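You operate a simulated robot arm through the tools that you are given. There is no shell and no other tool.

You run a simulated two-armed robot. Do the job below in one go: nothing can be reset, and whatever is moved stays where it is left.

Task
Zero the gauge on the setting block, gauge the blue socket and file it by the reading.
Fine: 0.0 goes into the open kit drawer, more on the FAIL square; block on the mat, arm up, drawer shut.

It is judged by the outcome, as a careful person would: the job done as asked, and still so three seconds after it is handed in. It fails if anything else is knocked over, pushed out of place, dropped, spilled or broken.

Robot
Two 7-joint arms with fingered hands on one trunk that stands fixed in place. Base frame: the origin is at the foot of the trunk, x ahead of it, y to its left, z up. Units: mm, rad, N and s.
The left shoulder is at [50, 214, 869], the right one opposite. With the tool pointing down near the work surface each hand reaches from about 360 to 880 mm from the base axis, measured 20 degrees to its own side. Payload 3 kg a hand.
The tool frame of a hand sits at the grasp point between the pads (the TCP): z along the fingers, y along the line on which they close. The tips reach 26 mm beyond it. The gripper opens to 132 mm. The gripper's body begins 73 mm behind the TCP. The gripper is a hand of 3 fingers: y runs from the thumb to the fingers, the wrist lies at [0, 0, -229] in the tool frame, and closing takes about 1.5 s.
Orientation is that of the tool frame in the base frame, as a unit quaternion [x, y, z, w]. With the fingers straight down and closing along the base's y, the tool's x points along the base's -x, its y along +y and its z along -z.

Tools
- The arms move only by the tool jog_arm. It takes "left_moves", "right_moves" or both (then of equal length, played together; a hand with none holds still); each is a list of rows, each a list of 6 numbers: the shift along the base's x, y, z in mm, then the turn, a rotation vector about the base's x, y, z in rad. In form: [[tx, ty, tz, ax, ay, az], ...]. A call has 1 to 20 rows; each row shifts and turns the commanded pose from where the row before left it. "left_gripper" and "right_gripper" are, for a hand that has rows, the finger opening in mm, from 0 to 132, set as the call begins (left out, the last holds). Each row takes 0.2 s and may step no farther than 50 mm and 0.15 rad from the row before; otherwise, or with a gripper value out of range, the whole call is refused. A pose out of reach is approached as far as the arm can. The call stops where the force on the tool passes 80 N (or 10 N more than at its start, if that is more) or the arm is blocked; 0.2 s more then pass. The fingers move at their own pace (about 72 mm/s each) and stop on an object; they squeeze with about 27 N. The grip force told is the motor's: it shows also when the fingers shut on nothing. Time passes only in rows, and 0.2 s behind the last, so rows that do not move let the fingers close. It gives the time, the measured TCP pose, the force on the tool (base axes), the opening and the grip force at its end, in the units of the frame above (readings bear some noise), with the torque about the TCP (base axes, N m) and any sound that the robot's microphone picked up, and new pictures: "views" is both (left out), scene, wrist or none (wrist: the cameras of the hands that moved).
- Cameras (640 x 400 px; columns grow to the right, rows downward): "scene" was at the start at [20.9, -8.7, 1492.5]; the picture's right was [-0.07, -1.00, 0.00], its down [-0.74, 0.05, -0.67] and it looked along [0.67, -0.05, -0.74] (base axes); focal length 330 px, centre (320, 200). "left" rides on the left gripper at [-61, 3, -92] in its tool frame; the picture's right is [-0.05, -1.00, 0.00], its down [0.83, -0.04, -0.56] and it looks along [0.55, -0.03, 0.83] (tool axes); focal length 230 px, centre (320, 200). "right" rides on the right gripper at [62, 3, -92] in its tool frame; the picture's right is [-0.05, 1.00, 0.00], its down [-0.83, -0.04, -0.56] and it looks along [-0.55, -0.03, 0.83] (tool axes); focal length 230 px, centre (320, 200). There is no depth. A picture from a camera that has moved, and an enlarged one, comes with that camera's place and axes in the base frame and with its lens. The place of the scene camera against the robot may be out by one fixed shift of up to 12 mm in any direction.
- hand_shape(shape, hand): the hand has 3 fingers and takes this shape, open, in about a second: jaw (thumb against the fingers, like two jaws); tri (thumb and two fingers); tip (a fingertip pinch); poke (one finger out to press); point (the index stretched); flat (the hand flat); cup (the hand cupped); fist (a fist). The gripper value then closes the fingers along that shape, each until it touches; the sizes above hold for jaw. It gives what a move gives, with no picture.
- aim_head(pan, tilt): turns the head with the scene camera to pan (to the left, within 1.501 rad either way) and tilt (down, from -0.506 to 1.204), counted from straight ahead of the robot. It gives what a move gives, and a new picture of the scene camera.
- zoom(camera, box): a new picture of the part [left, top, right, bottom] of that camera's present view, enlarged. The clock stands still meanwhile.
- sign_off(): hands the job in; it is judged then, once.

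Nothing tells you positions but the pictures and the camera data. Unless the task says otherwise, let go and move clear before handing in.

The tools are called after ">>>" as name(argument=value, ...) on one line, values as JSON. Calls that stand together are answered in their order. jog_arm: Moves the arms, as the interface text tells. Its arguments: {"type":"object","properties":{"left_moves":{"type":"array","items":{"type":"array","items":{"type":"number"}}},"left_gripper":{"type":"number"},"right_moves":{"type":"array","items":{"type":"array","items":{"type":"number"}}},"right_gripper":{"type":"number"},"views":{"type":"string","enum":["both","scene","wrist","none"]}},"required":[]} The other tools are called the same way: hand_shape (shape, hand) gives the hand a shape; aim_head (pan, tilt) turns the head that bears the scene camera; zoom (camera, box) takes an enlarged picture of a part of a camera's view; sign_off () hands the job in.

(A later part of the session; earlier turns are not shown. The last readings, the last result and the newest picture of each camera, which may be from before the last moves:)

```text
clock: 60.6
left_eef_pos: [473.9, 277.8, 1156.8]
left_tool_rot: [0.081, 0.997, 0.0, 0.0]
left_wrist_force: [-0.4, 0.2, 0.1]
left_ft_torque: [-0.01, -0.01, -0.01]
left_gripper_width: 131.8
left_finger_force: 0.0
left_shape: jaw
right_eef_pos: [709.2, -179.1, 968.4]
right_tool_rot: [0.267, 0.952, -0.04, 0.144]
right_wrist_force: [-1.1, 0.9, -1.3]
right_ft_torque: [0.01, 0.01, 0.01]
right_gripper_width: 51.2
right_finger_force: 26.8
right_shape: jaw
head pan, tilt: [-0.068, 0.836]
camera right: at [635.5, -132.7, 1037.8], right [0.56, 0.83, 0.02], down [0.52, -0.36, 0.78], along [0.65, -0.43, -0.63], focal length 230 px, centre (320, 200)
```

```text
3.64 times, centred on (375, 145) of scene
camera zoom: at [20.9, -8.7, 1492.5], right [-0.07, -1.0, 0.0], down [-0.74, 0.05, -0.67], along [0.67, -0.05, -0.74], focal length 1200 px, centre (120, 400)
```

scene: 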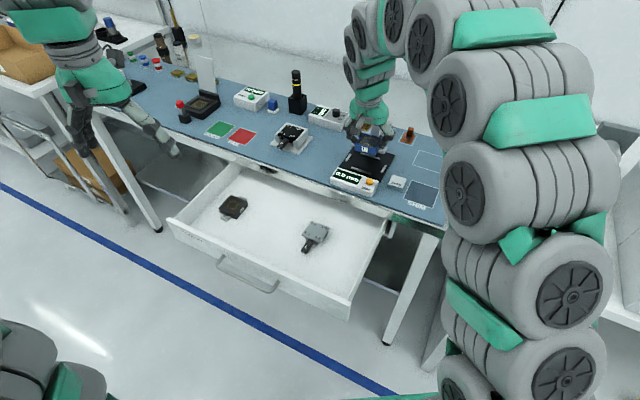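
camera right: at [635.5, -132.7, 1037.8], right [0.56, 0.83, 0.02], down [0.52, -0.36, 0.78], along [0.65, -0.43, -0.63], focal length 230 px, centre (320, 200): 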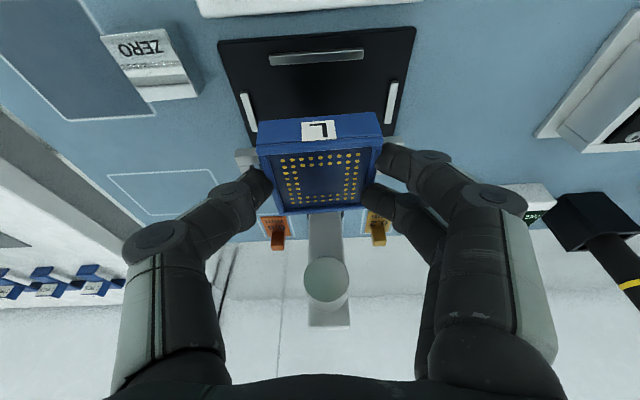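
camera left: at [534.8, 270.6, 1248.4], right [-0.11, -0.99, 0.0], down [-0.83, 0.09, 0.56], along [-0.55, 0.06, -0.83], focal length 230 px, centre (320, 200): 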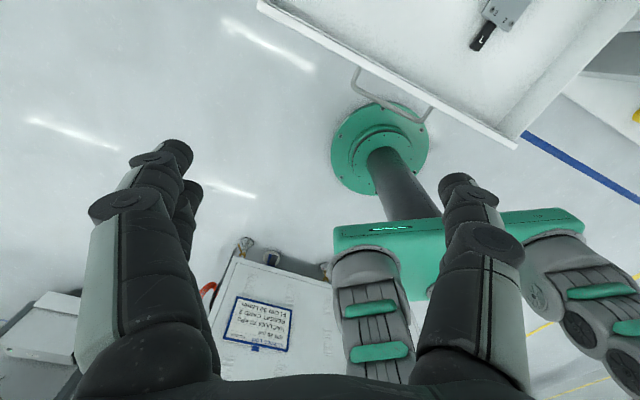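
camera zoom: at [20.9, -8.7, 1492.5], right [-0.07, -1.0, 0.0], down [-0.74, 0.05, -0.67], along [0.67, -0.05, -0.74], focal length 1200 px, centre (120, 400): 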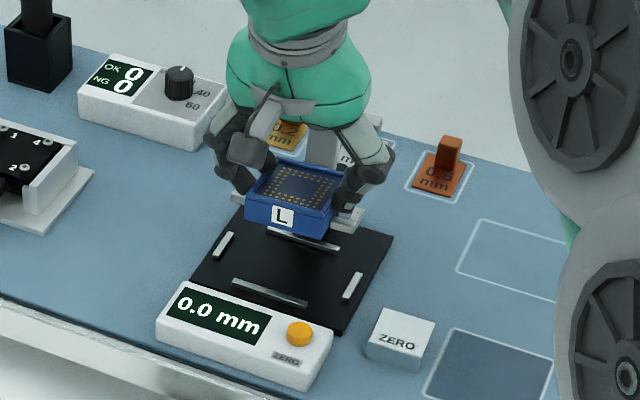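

The socket is level over the nest. My estimate says it's about 3.5 mm too far back; I'll correct that and lower most of the way, then check against the fences.

>>> jog_arm(right_moves=[[-2.7, 2.2, -15, 0, 0, 0], [0, 0, -15, 0, 0, 0], [0, 0, -13, 0, 0, 0], [0, 0, 0, 0, 0, 0]], views="wrist")

>>> zoom(camera="right", box=[220, 40, 420, 240])

>>> zoom(camera="scene", box=[335, 115, 405, 195])

```text
clock: 61.6
left_eef_pos: [473.6, 278.1, 1156.8]
left_tool_rot: [0.081, 0.997, 0.0, 0.0]
left_wrist_force: [0.2, -0.1, -0.5]
left_ft_torque: [0.0, -0.01, 0.02]
left_gripper_width: 131.9
left_finger_force: 0.0
left_shape: jaw
right_eef_pos: [705.1, -176.3, 923.5]
right_tool_rot: [0.267, 0.952, -0.04, 0.145]
right_wrist_force: [0.1, -0.8, -1.6]
right_ft_torque: [0.01, 0.02, -0.02]
right_gripper_width: 51.3
right_finger_force: 26.7
right_shape: jaw
head pan, tilt: [-0.068, 0.836]
camera right: at [632.3, -130.4, 994.2], right [0.56, 0.83, 0.02], down [0.51, -0.36, 0.78], along [0.65, -0.43, -0.63], focal length 230 px, centre (320, 200)
```

right: 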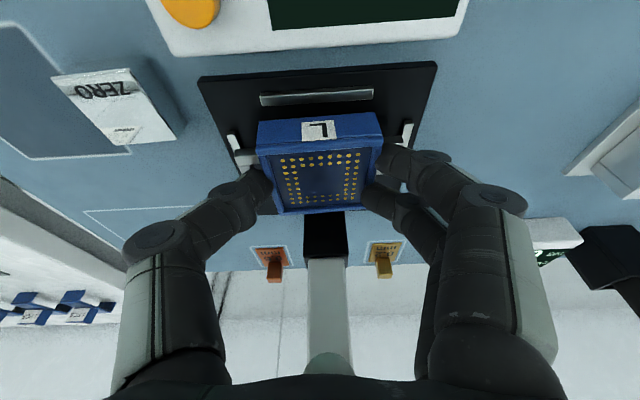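

```text
2.00 times, centred on (320, 140) of right
camera zoom: at [632.3, -130.4, 994.2], right [0.56, 0.83, 0.02], down [0.51, -0.36, 0.78], along [0.65, -0.43, -0.63], focal length 460 px, centre (320, 320)
```

zoom: 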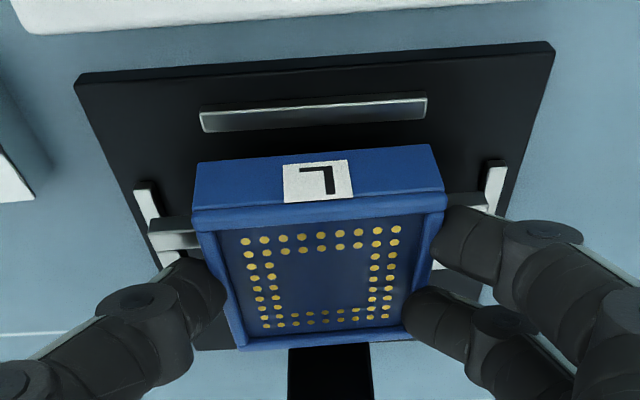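

```text
5.00 times, centred on (370, 155) of scene
camera zoom: at [20.9, -8.7, 1492.5], right [-0.07, -1.0, 0.0], down [-0.74, 0.05, -0.67], along [0.67, -0.05, -0.74], focal length 1650 px, centre (70, 425)
```

zoom: 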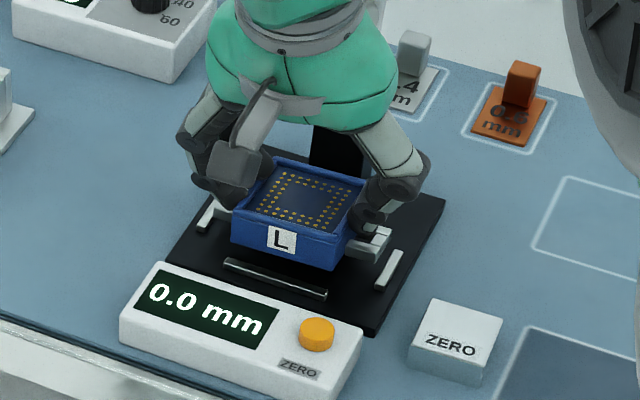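

Compared with the fences, the socket needs about 2 mm sideways and 1 mm back. I'll apply that and lower further.

>>> jog_arm(right_moves=[[1.9, 1.2, -5, 0, 0, 0], [0, 0, -5, 0, 0, 0], [0, 0, 0, 0, 0, 0]], views="wrist")

>>> zoom(camera="right", box=[220, 40, 420, 240])

>>> zoom(camera="scene", box=[345, 125, 395, 185])

```text
clock: 62.4
left_eef_pos: [473.7, 277.2, 1157.4]
left_tool_rot: [0.082, 0.997, 0.0, 0.0]
left_wrist_force: [-0.6, 0.4, 0.0]
left_ft_torque: [0.0, 0.02, 0.0]
left_gripper_width: 131.9
left_finger_force: 0.1
left_shape: jaw
right_eef_pos: [707.8, -176.3, 914.4]
right_tool_rot: [0.267, 0.952, -0.04, 0.145]
right_wrist_force: [-0.4, 0.6, 2.7]
right_ft_torque: [0.14, -0.2, 0.04]
right_gripper_width: 51.2
right_finger_force: 27.0
right_shape: jaw
head pan, tilt: [-0.068, 0.836]
camera right: at [634.0, -128.8, 984.1], right [0.56, 0.83, 0.02], down [0.51, -0.36, 0.78], along [0.65, -0.43, -0.63], focal length 230 px, centre (320, 200)
```

right: 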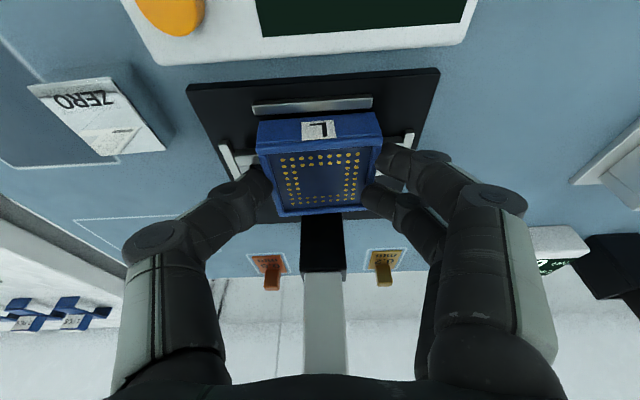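

```text
2.00 times, centred on (320, 140) of right
camera zoom: at [634.0, -128.8, 984.1], right [0.56, 0.83, 0.02], down [0.51, -0.36, 0.78], along [0.65, -0.43, -0.63], focal length 460 px, centre (320, 320)
```

zoom: 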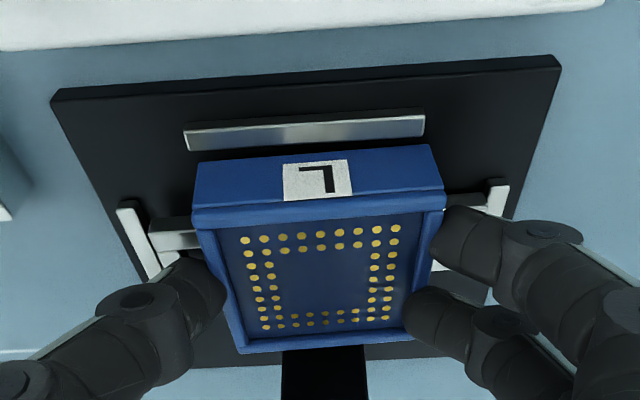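

```text
6.67 times, centred on (370, 155) of scene
camera zoom: at [20.8, -8.7, 1492.5], right [-0.07, -1.0, 0.0], down [-0.74, 0.05, -0.67], along [0.67, -0.05, -0.74], focal length 2200 px, centre (-13, 500)
```

zoom: 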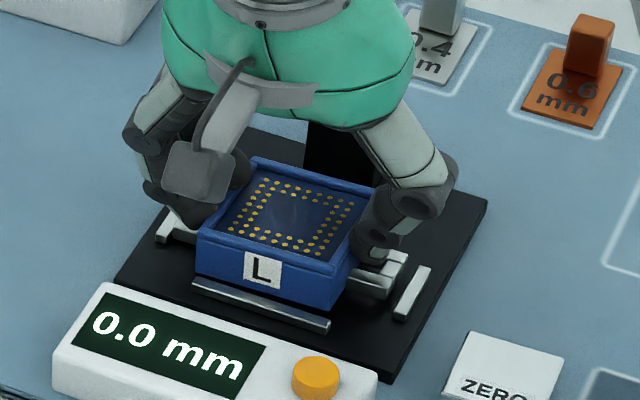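

Light contact (about 4 N) has begun, most likely the rear bottom edge on the plate; lateral and front clearances look fine. I'll lower a few more millimetres carefully and watch.

>>> jog_arm(right_moves=[[0, 0, -1.5, 0, 0, 0], [0, 0, -1.5, 0, 0, 0]], views="wrist")

>>> zoom(camera="right", box=[220, 40, 420, 240])

>>> zoom(camera="scene", box=[345, 125, 395, 185])

```text
clock: 63.0
left_eef_pos: [473.9, 277.8, 1157.0]
left_tool_rot: [0.081, 0.997, 0.001, 0.0]
left_wrist_force: [-0.2, 0.9, 0.5]
left_ft_torque: [0.04, 0.0, 0.03]
left_gripper_width: 131.9
left_finger_force: 0.0
left_shape: jaw
right_eef_pos: [706.3, -174.9, 910.6]
right_tool_rot: [0.268, 0.951, -0.04, 0.145]
right_wrist_force: [-4.9, -0.1, 16.5]
right_ft_torque: [0.19, -0.44, 0.07]
right_gripper_width: 51.5
right_finger_force: 26.8
right_shape: jaw
head pan, tilt: [-0.068, 0.836]
camera right: at [634.0, -128.9, 981.7], right [0.56, 0.83, 0.02], down [0.51, -0.36, 0.78], along [0.65, -0.43, -0.63], focal length 230 px, centre (320, 200)
```

right: 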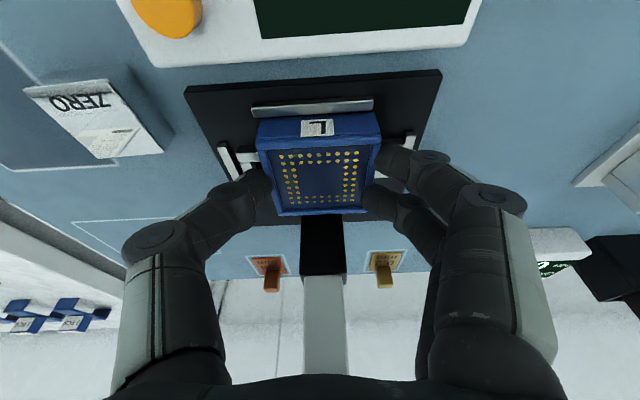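

```text
2.00 times, centred on (320, 140) of right
camera zoom: at [634.0, -128.9, 981.7], right [0.56, 0.83, 0.02], down [0.51, -0.36, 0.78], along [0.65, -0.43, -0.63], focal length 460 px, centre (320, 320)
```

zoom: 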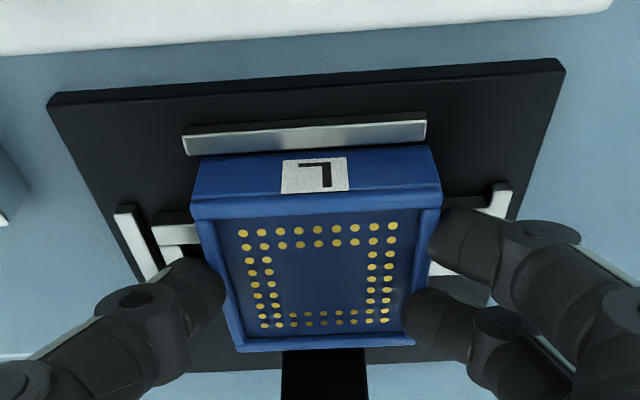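

```text
6.67 times, centred on (370, 155) of scene
camera zoom: at [20.6, -8.7, 1492.5], right [-0.07, -1.0, 0.0], down [-0.74, 0.05, -0.67], along [0.67, -0.05, -0.74], focal length 2200 px, centre (-13, 500)
```

zoom: 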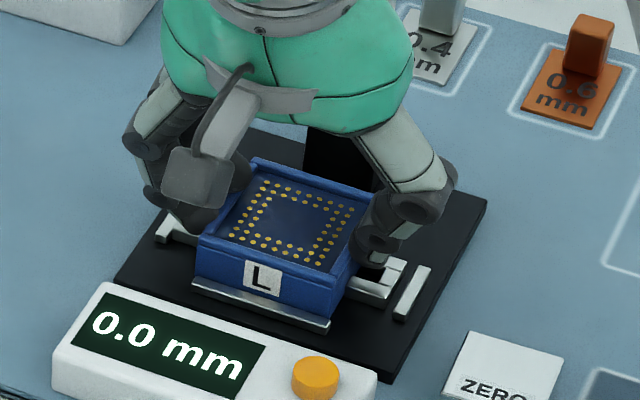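

Contact is now 16 N. I'll zoom in on both lug ends to be sure nothing is riding on a fence.

>>> zoom(camera="scene", box=[353, 148, 373, 168])

>>> zoom(camera="scene", box=[385, 155, 410, 180])

>>> zoom(camera="right", box=[245, 120, 305, 170])

>>> zoom(camera="right", box=[360, 110, 430, 170])

```text
16.00 times, centred on (363, 158) of scene
camera zoom: at [20.6, -8.7, 1492.5], right [-0.07, -1.0, 0.0], down [-0.74, 0.05, -0.67], along [0.67, -0.05, -0.74], focal length 5280 px, centre (-368, 872)
```

zoom: 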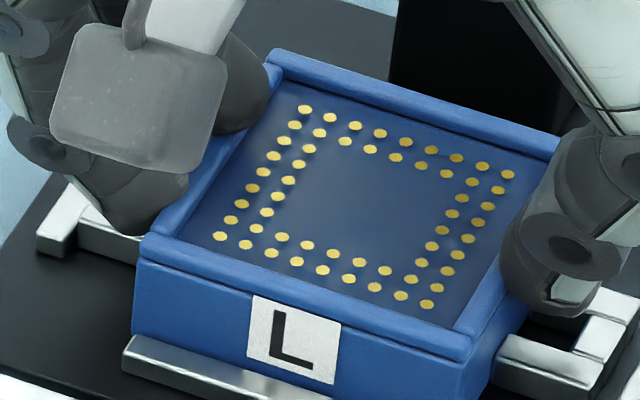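

```text
16.00 times, centred on (398, 168) of scene
camera zoom: at [20.6, -8.7, 1492.5], right [-0.07, -1.0, 0.0], down [-0.74, 0.05, -0.67], along [0.67, -0.05, -0.74], focal length 5280 px, centre (-920, 720)
```

zoom: 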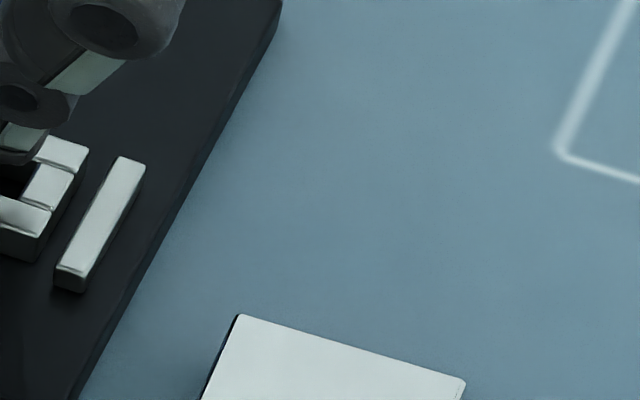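

```text
8.00 times, centred on (275, 145) of right
camera zoom: at [634.0, -128.9, 981.7], right [0.56, 0.83, 0.02], down [0.51, -0.36, 0.78], along [0.65, -0.43, -0.63], focal length 1841 px, centre (680, 640)
```

zoom: 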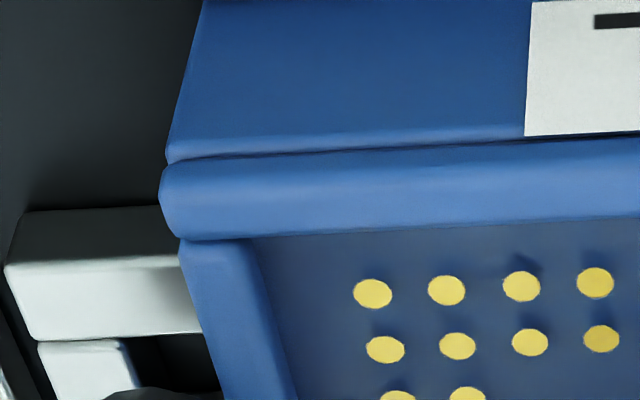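

```text
6.67 times, centred on (395, 140) of right
camera zoom: at [634.0, -128.9, 981.7], right [0.56, 0.83, 0.02], down [0.51, -0.36, 0.78], along [0.65, -0.43, -0.63], focal length 1534 px, centre (-180, 600)
```

zoom: 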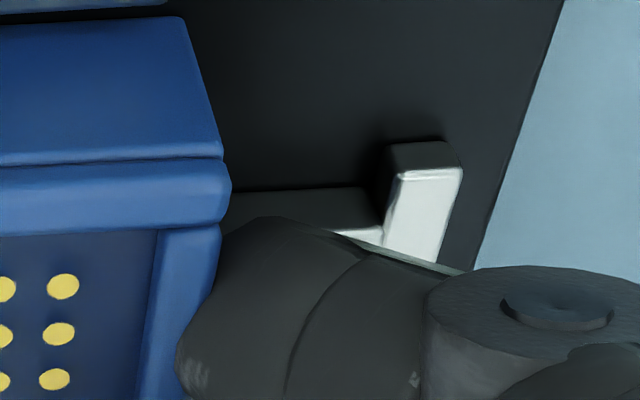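

The contact torque and the close-ups show the left lug touching the left fence, while the right side has about 4 mm free. I'll raise, shift about 3 mm to the bench's right, and lower again.

>>> jog_arm(right_moves=[[0, 0, 4, 0, 0, 0], [0, 0, 4, 0, 0, 0], [-1.6, -2.6, 0, 0, 0, 0], [0, 0, 0, 0, 0, 0]], views="wrist")

>>> zoom(camera="scene", box=[350, 140, 400, 180])

>>> zoom(camera="right", box=[220, 100, 420, 220])

```text
clock: 64.0
left_eef_pos: [473.8, 277.9, 1157.8]
left_tool_rot: [0.08, 0.997, 0.0, 0.0]
left_wrist_force: [0.1, -0.1, 0.0]
left_ft_torque: [-0.02, -0.03, 0.02]
left_gripper_width: 131.9
left_finger_force: 0.0
left_shape: jaw
right_eef_pos: [705.1, -177.2, 918.4]
right_tool_rot: [0.266, 0.952, -0.04, 0.144]
right_wrist_force: [0.9, 1.7, -2.2]
right_ft_torque: [0.11, 0.02, 0.03]
right_gripper_width: 44.9
right_finger_force: 26.7
right_shape: jaw
head pan, tilt: [-0.068, 0.836]
camera right: at [632.7, -131.0, 989.1], right [0.56, 0.83, 0.02], down [0.51, -0.36, 0.78], along [0.65, -0.43, -0.63], focal length 230 px, centre (320, 200)
```

right: 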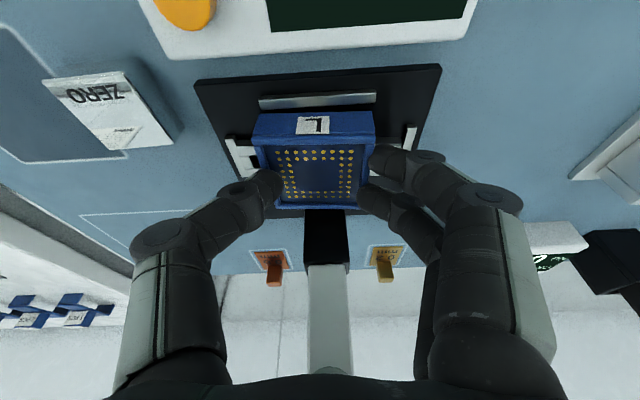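

```text
10.00 times, centred on (375, 160) of scene
camera zoom: at [20.9, -8.6, 1492.5], right [-0.07, -1.0, 0.0], down [-0.74, 0.05, -0.67], along [0.67, -0.05, -0.74], focal length 3300 px, centre (-230, 600)
```

zoom: 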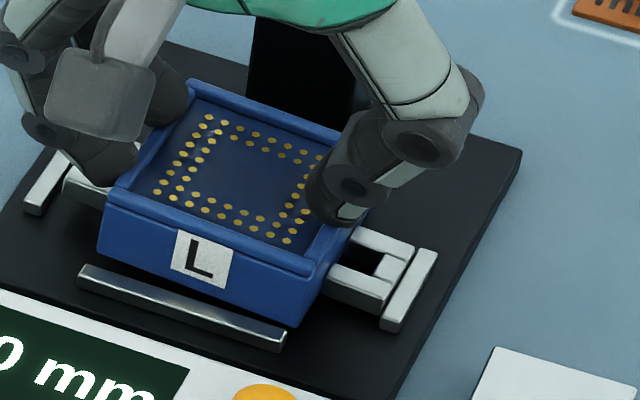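

```text
3.20 times, centred on (320, 160) of right
camera zoom: at [632.7, -131.0, 989.1], right [0.56, 0.83, 0.02], down [0.51, -0.36, 0.78], along [0.65, -0.43, -0.63], focal length 736 px, centre (320, 328)
```

zoom: 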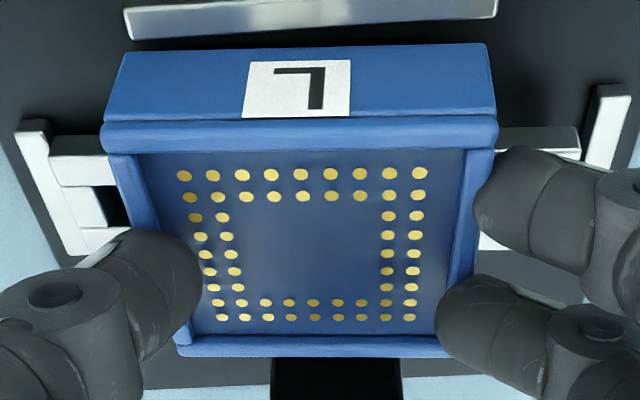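

The thumb slid up over the socket's right rim, so the socket is hanging slightly rolled, right side low. I'll look closely before doing anything.

>>> zoom(camera="scene", box=[378, 155, 398, 175])

>>> zoom(camera="scene", box=[350, 148, 370, 168])

>>> zoom(camera="right", box=[220, 130, 290, 200])

>>> zoom(camera="right", box=[360, 110, 430, 180])

```text
16.00 times, centred on (388, 165) of scene
camera zoom: at [20.9, -8.6, 1492.5], right [-0.07, -1.0, 0.0], down [-0.74, 0.05, -0.67], along [0.67, -0.05, -0.74], focal length 5280 px, centre (-768, 760)
```

zoom: 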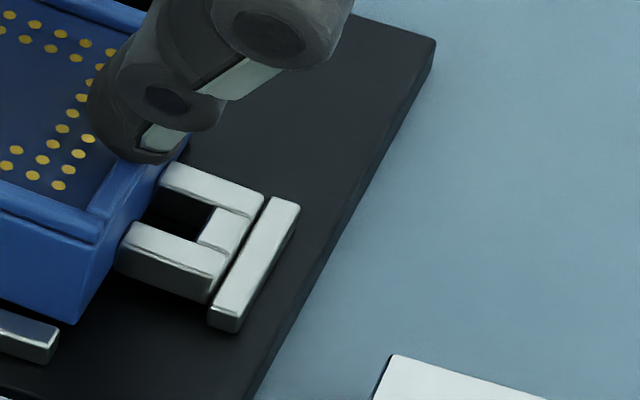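

```text
16.00 times, centred on (360, 158) of scene
camera zoom: at [20.9, -8.6, 1492.5], right [-0.07, -1.0, 0.0], down [-0.74, 0.05, -0.67], along [0.67, -0.05, -0.74], focal length 5280 px, centre (-320, 872)
```

zoom: 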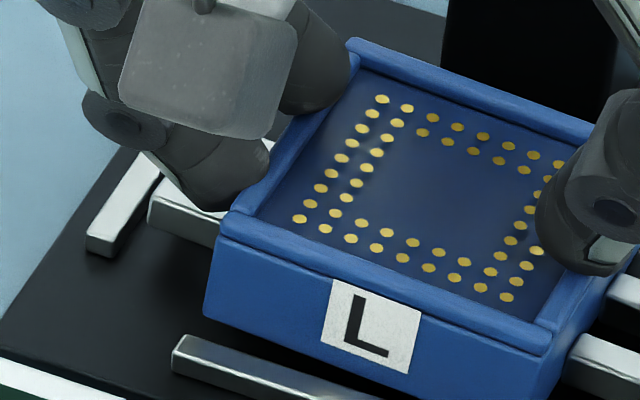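

```text
5.71 times, centred on (255, 165) of right
camera zoom: at [632.7, -131.0, 989.1], right [0.56, 0.83, 0.02], down [0.51, -0.36, 0.78], along [0.65, -0.43, -0.63], focal length 1315 px, centre (691, 400)
```

zoom: 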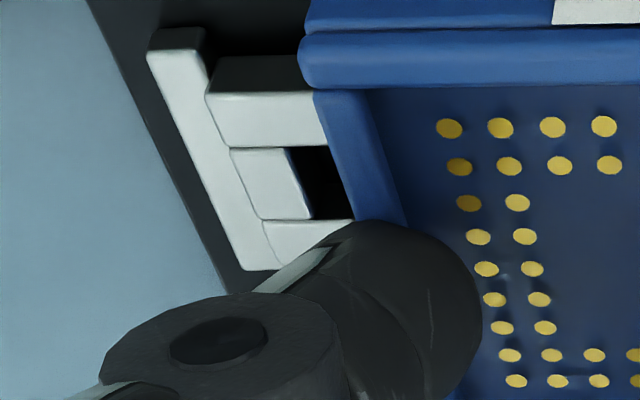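

```text
5.71 times, centred on (395, 145) of right
camera zoom: at [632.7, -131.0, 989.1], right [0.56, 0.83, 0.02], down [0.51, -0.36, 0.78], along [0.65, -0.43, -0.63], focal length 1315 px, centre (-109, 514)
```

zoom: 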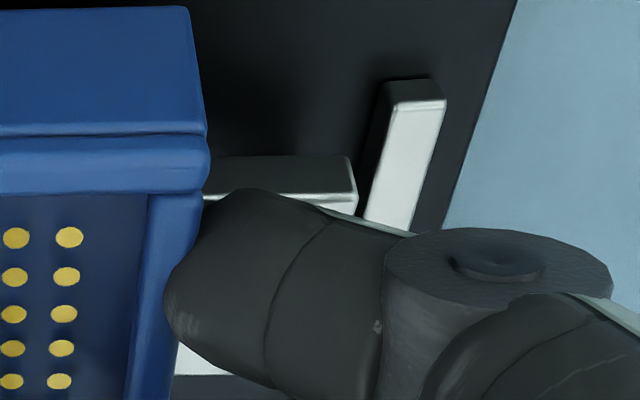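

The right side is already down on the plate against the right fence and the left side is a few millimetres up, inside the left fence. I'll lower a few millimetres more and then open, letting it settle flat in the nest.

>>> jog_arm(right_moves=[[0, 0, -1.5, 0, 0, 0], [0, 0, -1.5, 0, 0, 0]], views="none")

>>> zoom(camera="scene", box=[350, 140, 400, 180])

```text
clock: 64.6
left_eef_pos: [473.1, 278.5, 1156.9]
left_tool_rot: [0.081, 0.997, 0.0, -0.001]
left_wrist_force: [0.2, -0.4, -0.5]
left_ft_torque: [-0.01, 0.01, -0.02]
left_gripper_width: 131.9
left_finger_force: 0.0
left_shape: jaw
right_eef_pos: [705.6, -175.7, 917.5]
right_tool_rot: [0.266, 0.952, -0.04, 0.144]
right_wrist_force: [0.8, 2.3, 7.7]
right_ft_torque: [-0.36, 0.08, 0.05]
right_gripper_width: 44.8
right_finger_force: 26.8
right_shape: jaw
head pan, tilt: [-0.068, 0.836]
```

```text
10.00 times, centred on (375, 160) of scene
camera zoom: at [20.7, -8.6, 1492.5], right [-0.07, -1.0, 0.0], down [-0.74, 0.05, -0.67], along [0.67, -0.05, -0.74], focal length 3300 px, centre (-230, 600)
```

zoom: 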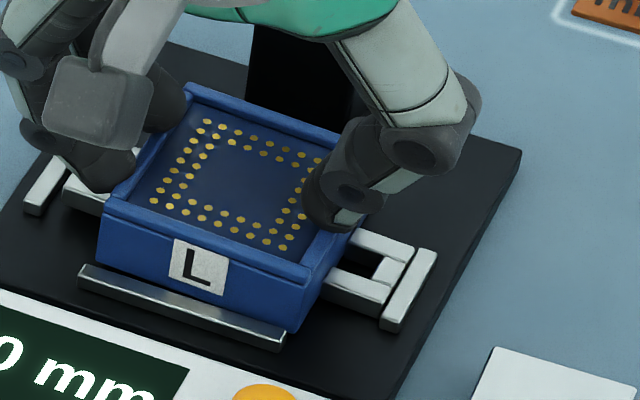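

Now opening the fingers gradually to release it.

>>> jog_arm(right_moves=[[0, 0, 0.5, 0, 0, 0], [0, 0, 0, 0, 0, 0], [0, 0, 0, 0, 0, 0]], right_gripper=76, views="wrist")

>>> zoom(camera="scene", box=[350, 140, 400, 180])

>>> zoom(camera="right", box=[220, 100, 420, 220])

```text
clock: 65.4
left_eef_pos: [474.5, 278.7, 1156.6]
left_tool_rot: [0.081, 0.997, 0.0, 0.0]
left_wrist_force: [0.3, -0.3, 0.0]
left_ft_torque: [0.0, -0.02, -0.01]
left_gripper_width: 132.2
left_finger_force: 0.1
left_shape: jaw
right_eef_pos: [705.9, -176.5, 916.9]
right_tool_rot: [0.268, 0.952, -0.04, 0.144]
right_wrist_force: [0.4, 0.5, -0.4]
right_ft_torque: [0.01, -0.03, -0.01]
right_gripper_width: 74.8
right_finger_force: 0.1
right_shape: jaw
head pan, tilt: [-0.068, 0.836]
camera right: at [632.5, -131.1, 986.6], right [0.56, 0.83, 0.02], down [0.52, -0.36, 0.78], along [0.65, -0.43, -0.63], focal length 230 px, centre (320, 200)
```

right: 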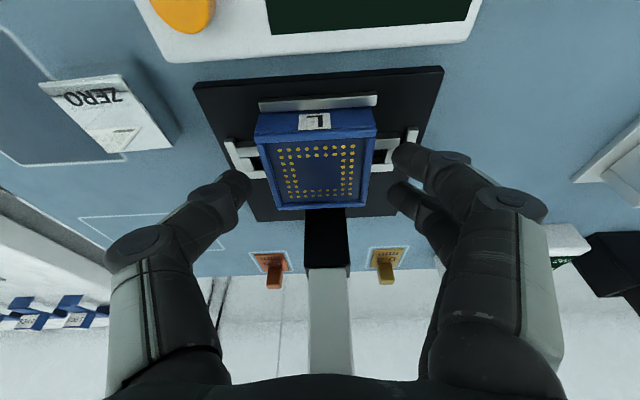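

```text
10.00 times, centred on (375, 160) of scene
camera zoom: at [20.9, -8.7, 1492.5], right [-0.07, -1.0, 0.0], down [-0.74, 0.05, -0.67], along [0.67, -0.05, -0.74], focal length 3300 px, centre (-230, 600)
```

zoom: 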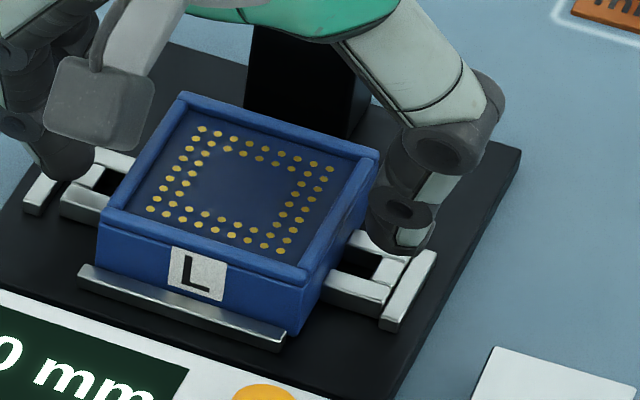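

```text
3.20 times, centred on (320, 160) of right
camera zoom: at [632.5, -131.1, 986.6], right [0.56, 0.83, 0.02], down [0.52, -0.36, 0.78], along [0.65, -0.43, -0.63], focal length 736 px, centre (320, 328)
```

zoom: 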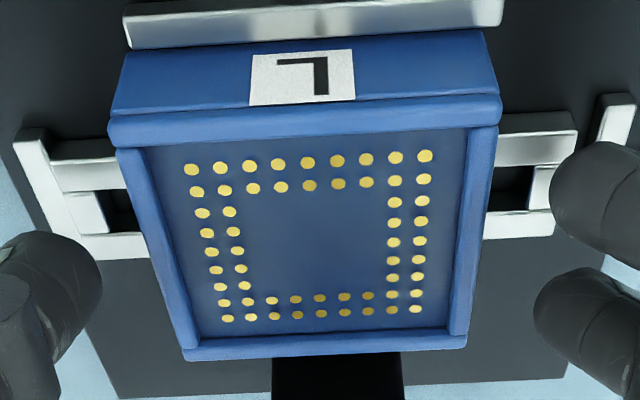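

The socket has settled between the fences with both lugs inside. I'll lift the hand straight up and inspect whether it sits flat.

>>> jog_arm(right_moves=[[0, 0, 10, 0, 0, 0], [0, 0, 25, 0, 0, 0], [-15, 9, 25, 0, 0, 0], [-25, 15, 10, 0, 0, 0], [0, 0, 0, 0, 0, 0]], right_gripper=80, views="both")

>>> zoom(camera="scene", box=[350, 135, 400, 185])

>>> zoom(camera="right", box=[250, 80, 390, 220])

```text
clock: 66.6
left_eef_pos: [472.6, 278.9, 1156.1]
left_tool_rot: [0.081, 0.997, 0.0, 0.0]
left_wrist_force: [-0.3, -0.3, 0.0]
left_ft_torque: [0.02, -0.03, 0.01]
left_gripper_width: 132.0
left_finger_force: 0.1
left_shape: jaw
right_eef_pos: [664.8, -152.1, 986.5]
right_tool_rot: [0.268, 0.952, -0.039, 0.144]
right_wrist_force: [0.1, 0.2, 0.2]
right_ft_torque: [0.02, -0.03, -0.02]
right_gripper_width: 79.6
right_finger_force: 0.0
right_shape: jaw
head pan, tilt: [-0.068, 0.836]
camera right: at [592.5, -106.6, 1056.6], right [0.56, 0.83, 0.02], down [0.51, -0.36, 0.78], along [0.65, -0.43, -0.63], focal length 230 px, centre (320, 200)
```

scene: 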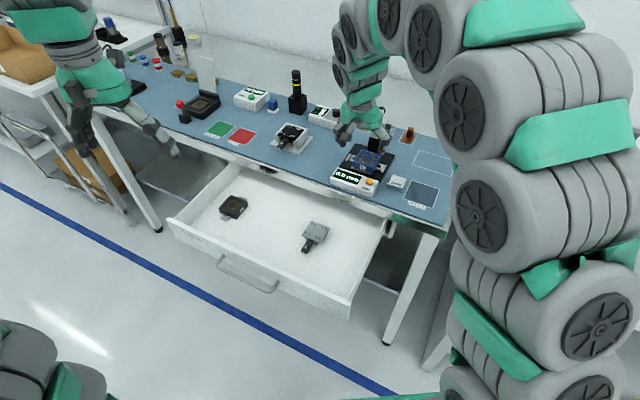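
right: 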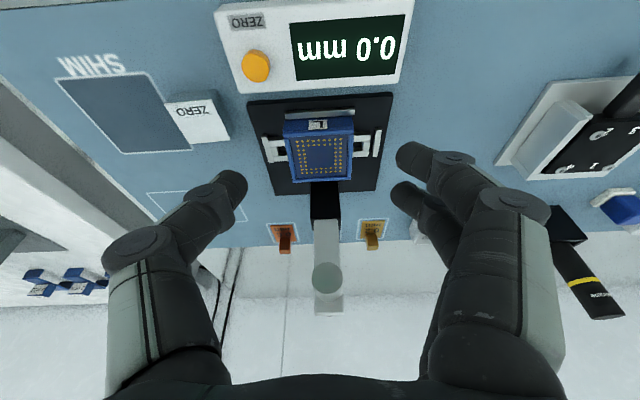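

```text
8.00 times, centred on (375, 160) of scene
camera zoom: at [20.9, -8.7, 1492.5], right [-0.07, -1.0, 0.0], down [-0.74, 0.05, -0.67], along [0.67, -0.05, -0.74], focal length 2640 px, centre (-120, 520)
```

zoom: 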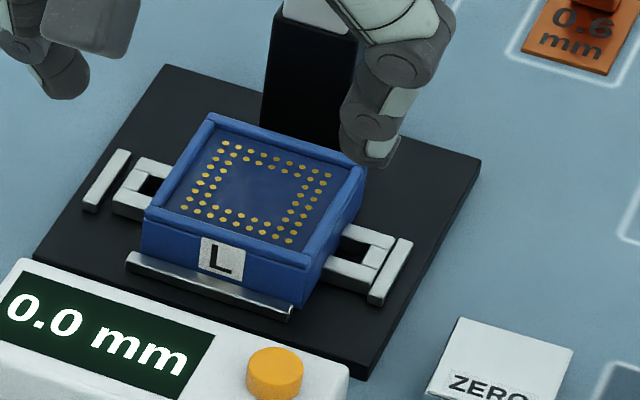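

```text
2.86 times, centred on (320, 150) of right
camera zoom: at [592.5, -106.6, 1056.6], right [0.56, 0.83, 0.02], down [0.51, -0.36, 0.78], along [0.65, -0.43, -0.63], focal length 657 px, centre (320, 343)
```

zoom: 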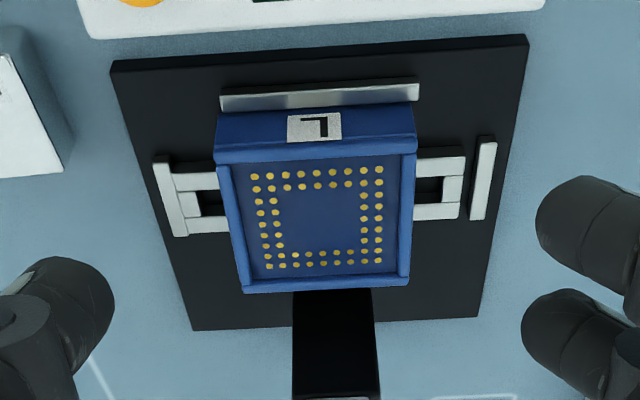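

The socket sits level in the nest, centred within the fences. Now I'll lower the gauge arm again the same way: rise, go over the upright bar end, and grip it.

>>> jog_arm(right_moves=[[0, 0, 37, 0, 0, 0], [0, 0, 38, 0, 0, 0], [26.5, -18.5, 0, 0, 0, 0], [26.5, -18.5, 0, 0, 0, 0], [26.6, -18, 0, 0, 0, 0], [0, 0, 0, 0, 0, 0]], right_gripper=60, views="wrist")

>>> zoom(camera="right", box=[220, 60, 420, 260])

```text
clock: 68.0
left_eef_pos: [474.8, 277.5, 1156.6]
left_tool_rot: [0.082, 0.997, 0.0, -0.001]
left_wrist_force: [-0.3, 0.0, -0.3]
left_ft_torque: [0.01, 0.0, -0.03]
left_gripper_width: 132.0
left_finger_force: 0.0
left_shape: jaw
right_eef_pos: [745.5, -207.7, 1060.3]
right_tool_rot: [0.266, 0.952, -0.04, 0.144]
right_wrist_force: [-0.4, -0.3, -0.4]
right_ft_torque: [0.02, -0.01, -0.02]
right_gripper_width: 60.4
right_finger_force: 0.0
right_shape: jaw
head pan, tilt: [-0.068, 0.836]
camera right: at [671.8, -162.1, 1131.2], right [0.56, 0.83, 0.02], down [0.52, -0.36, 0.78], along [0.65, -0.43, -0.63], focal length 230 px, centre (320, 200)
```

right: 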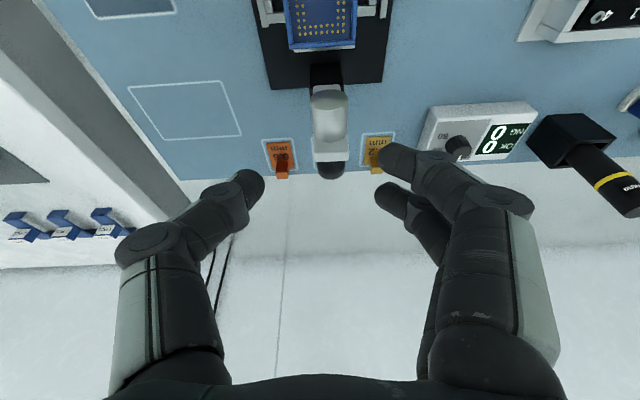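

```text
2.00 times, centred on (320, 160) of right
camera zoom: at [671.8, -162.1, 1131.2], right [0.56, 0.83, 0.02], down [0.52, -0.36, 0.78], along [0.65, -0.43, -0.63], focal length 460 px, centre (320, 280)
```

zoom: 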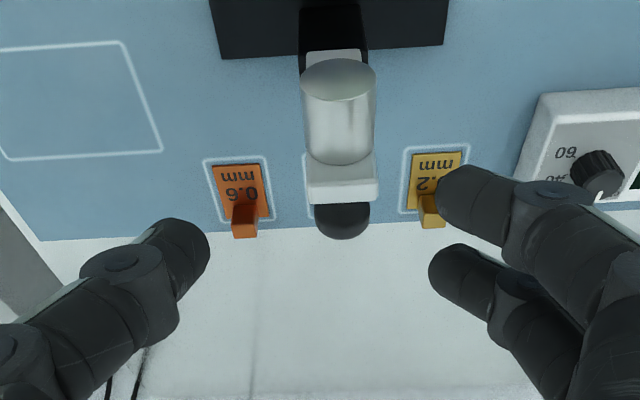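

The view matches my earlier approach. I'll descend the same way and grip the bar end.

>>> jog_arm(right_moves=[[8.8, -2.8, -15.1, 0, 0, 0], [8.8, -2.8, -15.1, 0, 0, 0], [8.8, -2.8, -15.1, 0, 0, 0], [0, 0, 0, 0, 0, 0]], right_gripper=60, views="none")

>>> jog_arm(right_moves=[[0, 0, 0, 0, 0, 0], [0, 0, 0, 0, 0, 0], [0, 0, 0, 0, 0, 0], [0, 0, 0, 0, 0, 0], [0, 0, 0, 0, 0, 0], [0, 0, 0, 0, 0, 0]], right_gripper=8, views="wrist")

>>> zoom(camera="right", box=[220, 60, 420, 260])

```text
clock: 69.0
left_eef_pos: [473.6, 278.4, 1156.0]
left_tool_rot: [0.081, 0.997, 0.001, -0.001]
left_wrist_force: [0.2, -0.4, 0.4]
left_ft_torque: [0.0, 0.03, 0.02]
left_gripper_width: 132.0
left_finger_force: 0.1
left_shape: jaw
right_eef_pos: [770.8, -217.3, 1016.1]
right_tool_rot: [0.267, 0.952, -0.039, 0.144]
right_wrist_force: [-0.1, -0.1, -0.7]
right_ft_torque: [-0.03, 0.01, -0.01]
right_gripper_width: 60.6
right_finger_force: 0.1
right_shape: jaw
head pan, tilt: [-0.068, 0.836]
```

```text
clock: 70.4
left_eef_pos: [473.3, 278.4, 1156.4]
left_tool_rot: [0.081, 0.997, 0.0, 0.0]
left_wrist_force: [-0.2, -0.1, -0.7]
left_ft_torque: [0.0, 0.02, -0.02]
left_gripper_width: 131.9
left_finger_force: 0.0
left_shape: jaw
right_eef_pos: [770.8, -216.3, 1015.9]
right_tool_rot: [0.266, 0.952, -0.04, 0.145]
right_wrist_force: [1.0, 0.9, 0.4]
right_ft_torque: [0.09, -0.11, -0.29]
right_gripper_width: 13.1
right_finger_force: 27.2
right_shape: jaw
head pan, tilt: [-0.068, 0.836]
camera right: at [698.5, -170.3, 1086.1], right [0.56, 0.83, 0.02], down [0.51, -0.36, 0.78], along [0.65, -0.43, -0.63], focal length 230 px, centre (320, 200)
```

right: 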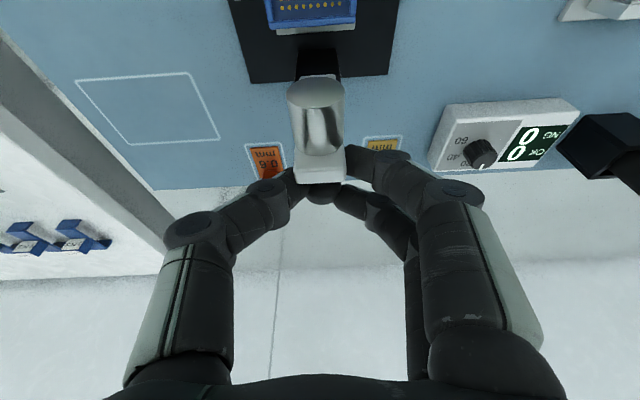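

```text
2.00 times, centred on (320, 160) of right
camera zoom: at [698.5, -170.3, 1086.1], right [0.56, 0.83, 0.02], down [0.51, -0.36, 0.78], along [0.65, -0.43, -0.63], focal length 460 px, centre (320, 280)
```

zoom: 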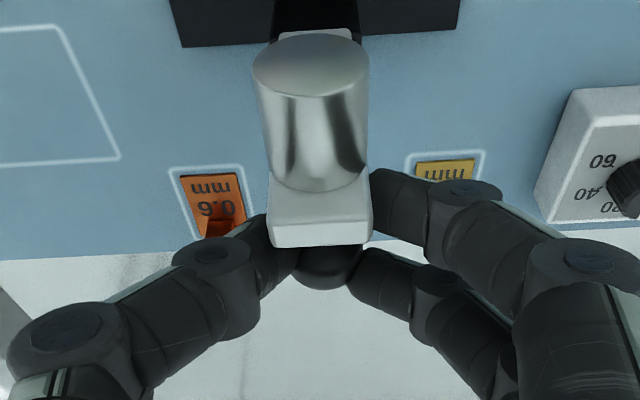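

Firm grip (13 mm). I'll repeat the same arc downward, in two batches with checks.

>>> jog_arm(right_moves=[[-6.8, 4.1, 1.2, 0, 0, 0], [-6.8, 4.1, 0.4, 0, 0, 0], [-6.84, 4.14, -0.4, 0, 0, 0], [-6.75, 4.09, -1.2, 0, 0, 0], [-6.67, 4.04, -2.0, 0, 0, 0]], views="none")

>>> jog_arm(right_moves=[[-6.3, 4.1, -2.74, 0, 0, 0], [-6.0, 3.9, -3.48, 0, 0, 0], [-5.7, 3.8, -4.14, 0, 0, 0], [-5.2, 3.5, -4.9, 0, 0, 0]], views="wrist")

```text
clock: 71.6
left_eef_pos: [474.7, 278.2, 1157.2]
left_tool_rot: [0.081, 0.997, -0.001, 0.0]
left_wrist_force: [-0.8, -0.1, -0.3]
left_ft_torque: [-0.03, 0.02, -0.02]
left_gripper_width: 132.0
left_finger_force: 0.0
left_shape: jaw
right_eef_pos: [737.9, -195.6, 1014.3]
right_tool_rot: [0.267, 0.952, -0.04, 0.144]
right_wrist_force: [8.0, 2.3, -5.3]
right_ft_torque: [0.03, -0.36, -0.2]
right_gripper_width: 12.2
right_finger_force: 27.3
right_shape: jaw
head pan, tilt: [-0.068, 0.836]
```

```text
clock: 72.6
left_eef_pos: [474.7, 278.2, 1156.1]
left_tool_rot: [0.081, 0.997, -0.001, 0.0]
left_wrist_force: [0.5, -0.8, -0.1]
left_ft_torque: [-0.01, 0.02, 0.01]
left_gripper_width: 131.8
left_finger_force: 0.0
left_shape: jaw
right_eef_pos: [713.4, -181.7, 998.6]
right_tool_rot: [0.267, 0.952, -0.039, 0.144]
right_wrist_force: [8.3, 5.4, -0.6]
right_ft_torque: [0.07, -0.45, -0.19]
right_gripper_width: 11.5
right_finger_force: 26.9
right_shape: jaw
head pan, tilt: [-0.068, 0.836]
camera right: at [641.7, -135.0, 1069.8], right [0.56, 0.83, 0.02], down [0.51, -0.36, 0.78], along [0.65, -0.43, -0.63], focal length 230 px, centre (320, 200)
```

right: 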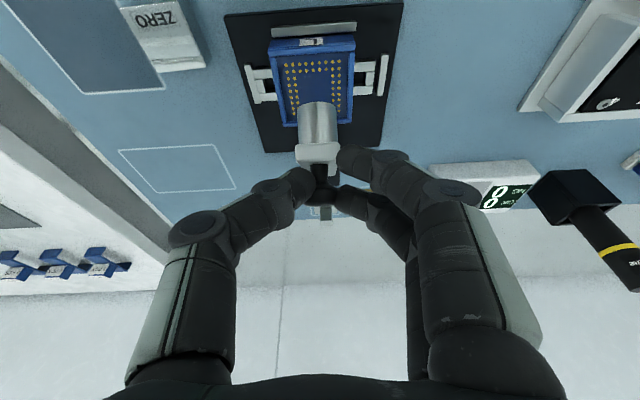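

>>> jog_arm(right_moves=[[-4.6, 3.5, -5.4, 0, 0, 0], [-4.1, 3.2, -6.0, 0, 0, 0], [-3.7, 2.9, -6.5, 0, 0, 0]], views="wrist")

>>> zoom(camera="scene", box=[335, 105, 405, 195])

```text
clock: 73.4
left_eef_pos: [474.5, 278.7, 1155.5]
left_tool_rot: [0.08, 0.997, 0.001, 0.0]
left_wrist_force: [-0.6, -0.7, 0.0]
left_ft_torque: [0.02, -0.01, -0.02]
left_gripper_width: 131.7
left_finger_force: 0.1
left_shape: jaw
right_eef_pos: [701.3, -171.4, 981.3]
right_tool_rot: [0.267, 0.952, -0.04, 0.144]
right_wrist_force: [4.1, 2.4, 1.0]
right_ft_torque: [0.18, -0.36, -0.07]
right_gripper_width: 11.5
right_finger_force: 26.9
right_shape: jaw
head pan, tilt: [-0.068, 0.836]
camera right: at [629.3, -125.4, 1051.8], right [0.56, 0.83, 0.02], down [0.52, -0.36, 0.78], along [0.65, -0.43, -0.63], focal length 230 px, centre (320, 200)
```

right: 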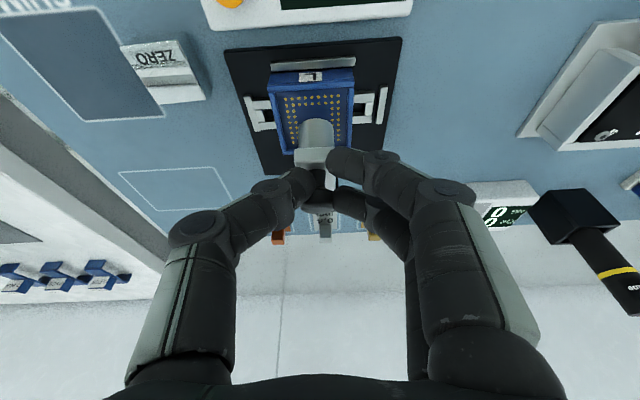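

```text
4.44 times, centred on (370, 150) of scene
camera zoom: at [20.9, -8.6, 1492.5], right [-0.07, -1.0, 0.0], down [-0.74, 0.05, -0.67], along [0.67, -0.05, -0.74], focal length 1466 px, centre (98, 422)
```

zoom: 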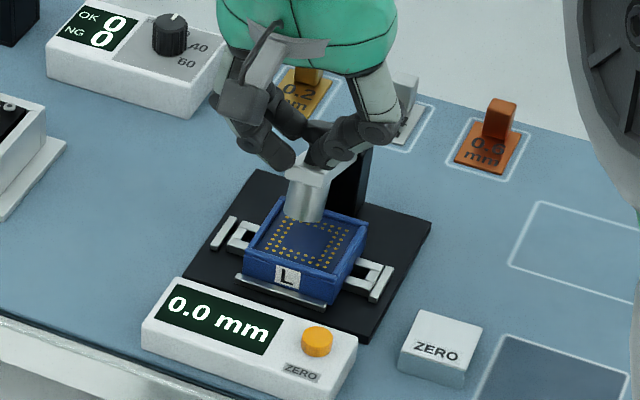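

>>> jog_arm(right_moves=[[-3.2, 2.3, -7.0, 0, 0, 0], [-2.6, 1.8, -7.2, 0, 0, 0]], views="wrist")

>>> zoom(camera="scene", box=[335, 105, 405, 195])

```text
clock: 74.0
left_eef_pos: [475.0, 278.3, 1157.3]
left_tool_rot: [0.081, 0.997, -0.001, 0.0]
left_wrist_force: [0.8, 0.5, -0.3]
left_ft_torque: [-0.04, 0.01, 0.03]
left_gripper_width: 131.9
left_finger_force: 0.0
left_shape: jaw
right_eef_pos: [695.6, -168.6, 966.1]
right_tool_rot: [0.267, 0.952, -0.041, 0.144]
right_wrist_force: [-3.2, 3.4, 3.5]
right_ft_torque: [0.12, -0.21, -0.02]
right_gripper_width: 10.0
right_finger_force: 27.1
right_shape: jaw
head pan, tilt: [-0.068, 0.836]
camera right: at [623.6, -121.3, 1037.3], right [0.56, 0.83, 0.02], down [0.52, -0.36, 0.78], along [0.65, -0.43, -0.63], focal length 230 px, centre (320, 200)
```

right: 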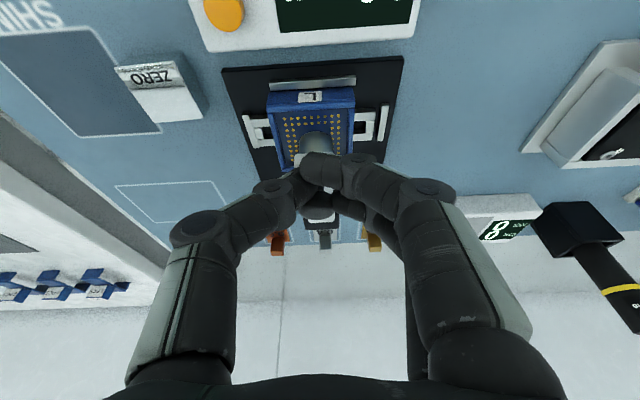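

```text
4.44 times, centred on (370, 150) of scene
camera zoom: at [20.8, -8.7, 1492.5], right [-0.07, -1.0, 0.0], down [-0.74, 0.05, -0.67], along [0.67, -0.05, -0.74], focal length 1466 px, centre (98, 422)
```

zoom: 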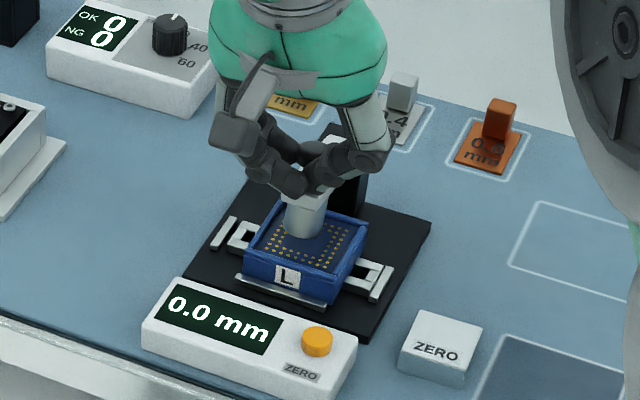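

>>> jog_arm(right_moves=[[-1.3, 0.8, -4, 0, 0, 0], [-1.0, 0.6, -4, 0, 0, 0]], views="none")

>>> zoom(camera="scene", box=[335, 105, 405, 195])

```text
clock: 74.6
left_eef_pos: [474.3, 278.8, 1156.6]
left_tool_rot: [0.081, 0.997, 0.0, 0.0]
left_wrist_force: [0.5, -0.5, 0.3]
left_ft_torque: [-0.01, -0.03, -0.02]
left_gripper_width: 131.8
left_finger_force: 0.0
left_shape: jaw
right_eef_pos: [693.6, -165.6, 958.4]
right_tool_rot: [0.267, 0.952, -0.04, 0.142]
right_wrist_force: [1.1, 8.3, -0.6]
right_ft_torque: [0.08, 0.04, 0.16]
right_gripper_width: 7.3
right_finger_force: 26.4
right_shape: jaw
head pan, tilt: [-0.068, 0.836]
```

```text
4.44 times, centred on (370, 150) of scene
camera zoom: at [20.9, -8.5, 1492.5], right [-0.07, -1.0, 0.0], down [-0.74, 0.05, -0.67], along [0.67, -0.05, -0.74], focal length 1466 px, centre (98, 422)
```

zoom: 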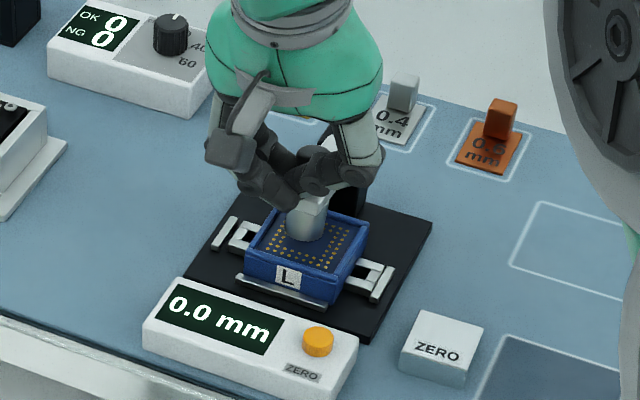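

>>> jog_arm(right_moves=[[-0.6, -0.6, -2, 0, 0, 0], [-0.3, -0.4, -2, 0, 0, 0]], views="none")

>>> zoom(camera="scene", box=[335, 105, 405, 195])

```text
clock: 75.2
left_eef_pos: [473.7, 278.5, 1156.7]
left_tool_rot: [0.081, 0.997, 0.001, 0.0]
left_wrist_force: [0.3, 0.3, 0.0]
left_ft_torque: [-0.03, 0.0, -0.01]
left_gripper_width: 132.0
left_finger_force: 0.0
left_shape: jaw
right_eef_pos: [692.9, -167.0, 953.5]
right_tool_rot: [0.267, 0.952, -0.04, 0.144]
right_wrist_force: [-0.2, 14.4, 1.5]
right_ft_torque: [0.13, 0.01, 0.23]
right_gripper_width: 7.3
right_finger_force: 27.2
right_shape: jaw
head pan, tilt: [-0.068, 0.836]
```

```text
4.44 times, centred on (370, 150) of scene
camera zoom: at [20.9, -8.4, 1492.5], right [-0.07, -1.0, 0.0], down [-0.74, 0.05, -0.67], along [0.67, -0.05, -0.74], focal length 1466 px, centre (98, 422)
```

zoom: 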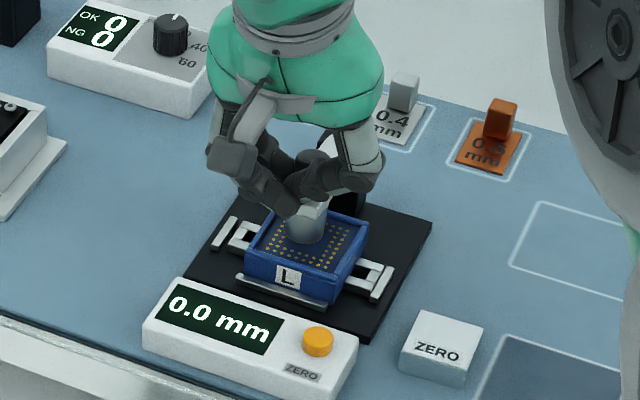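

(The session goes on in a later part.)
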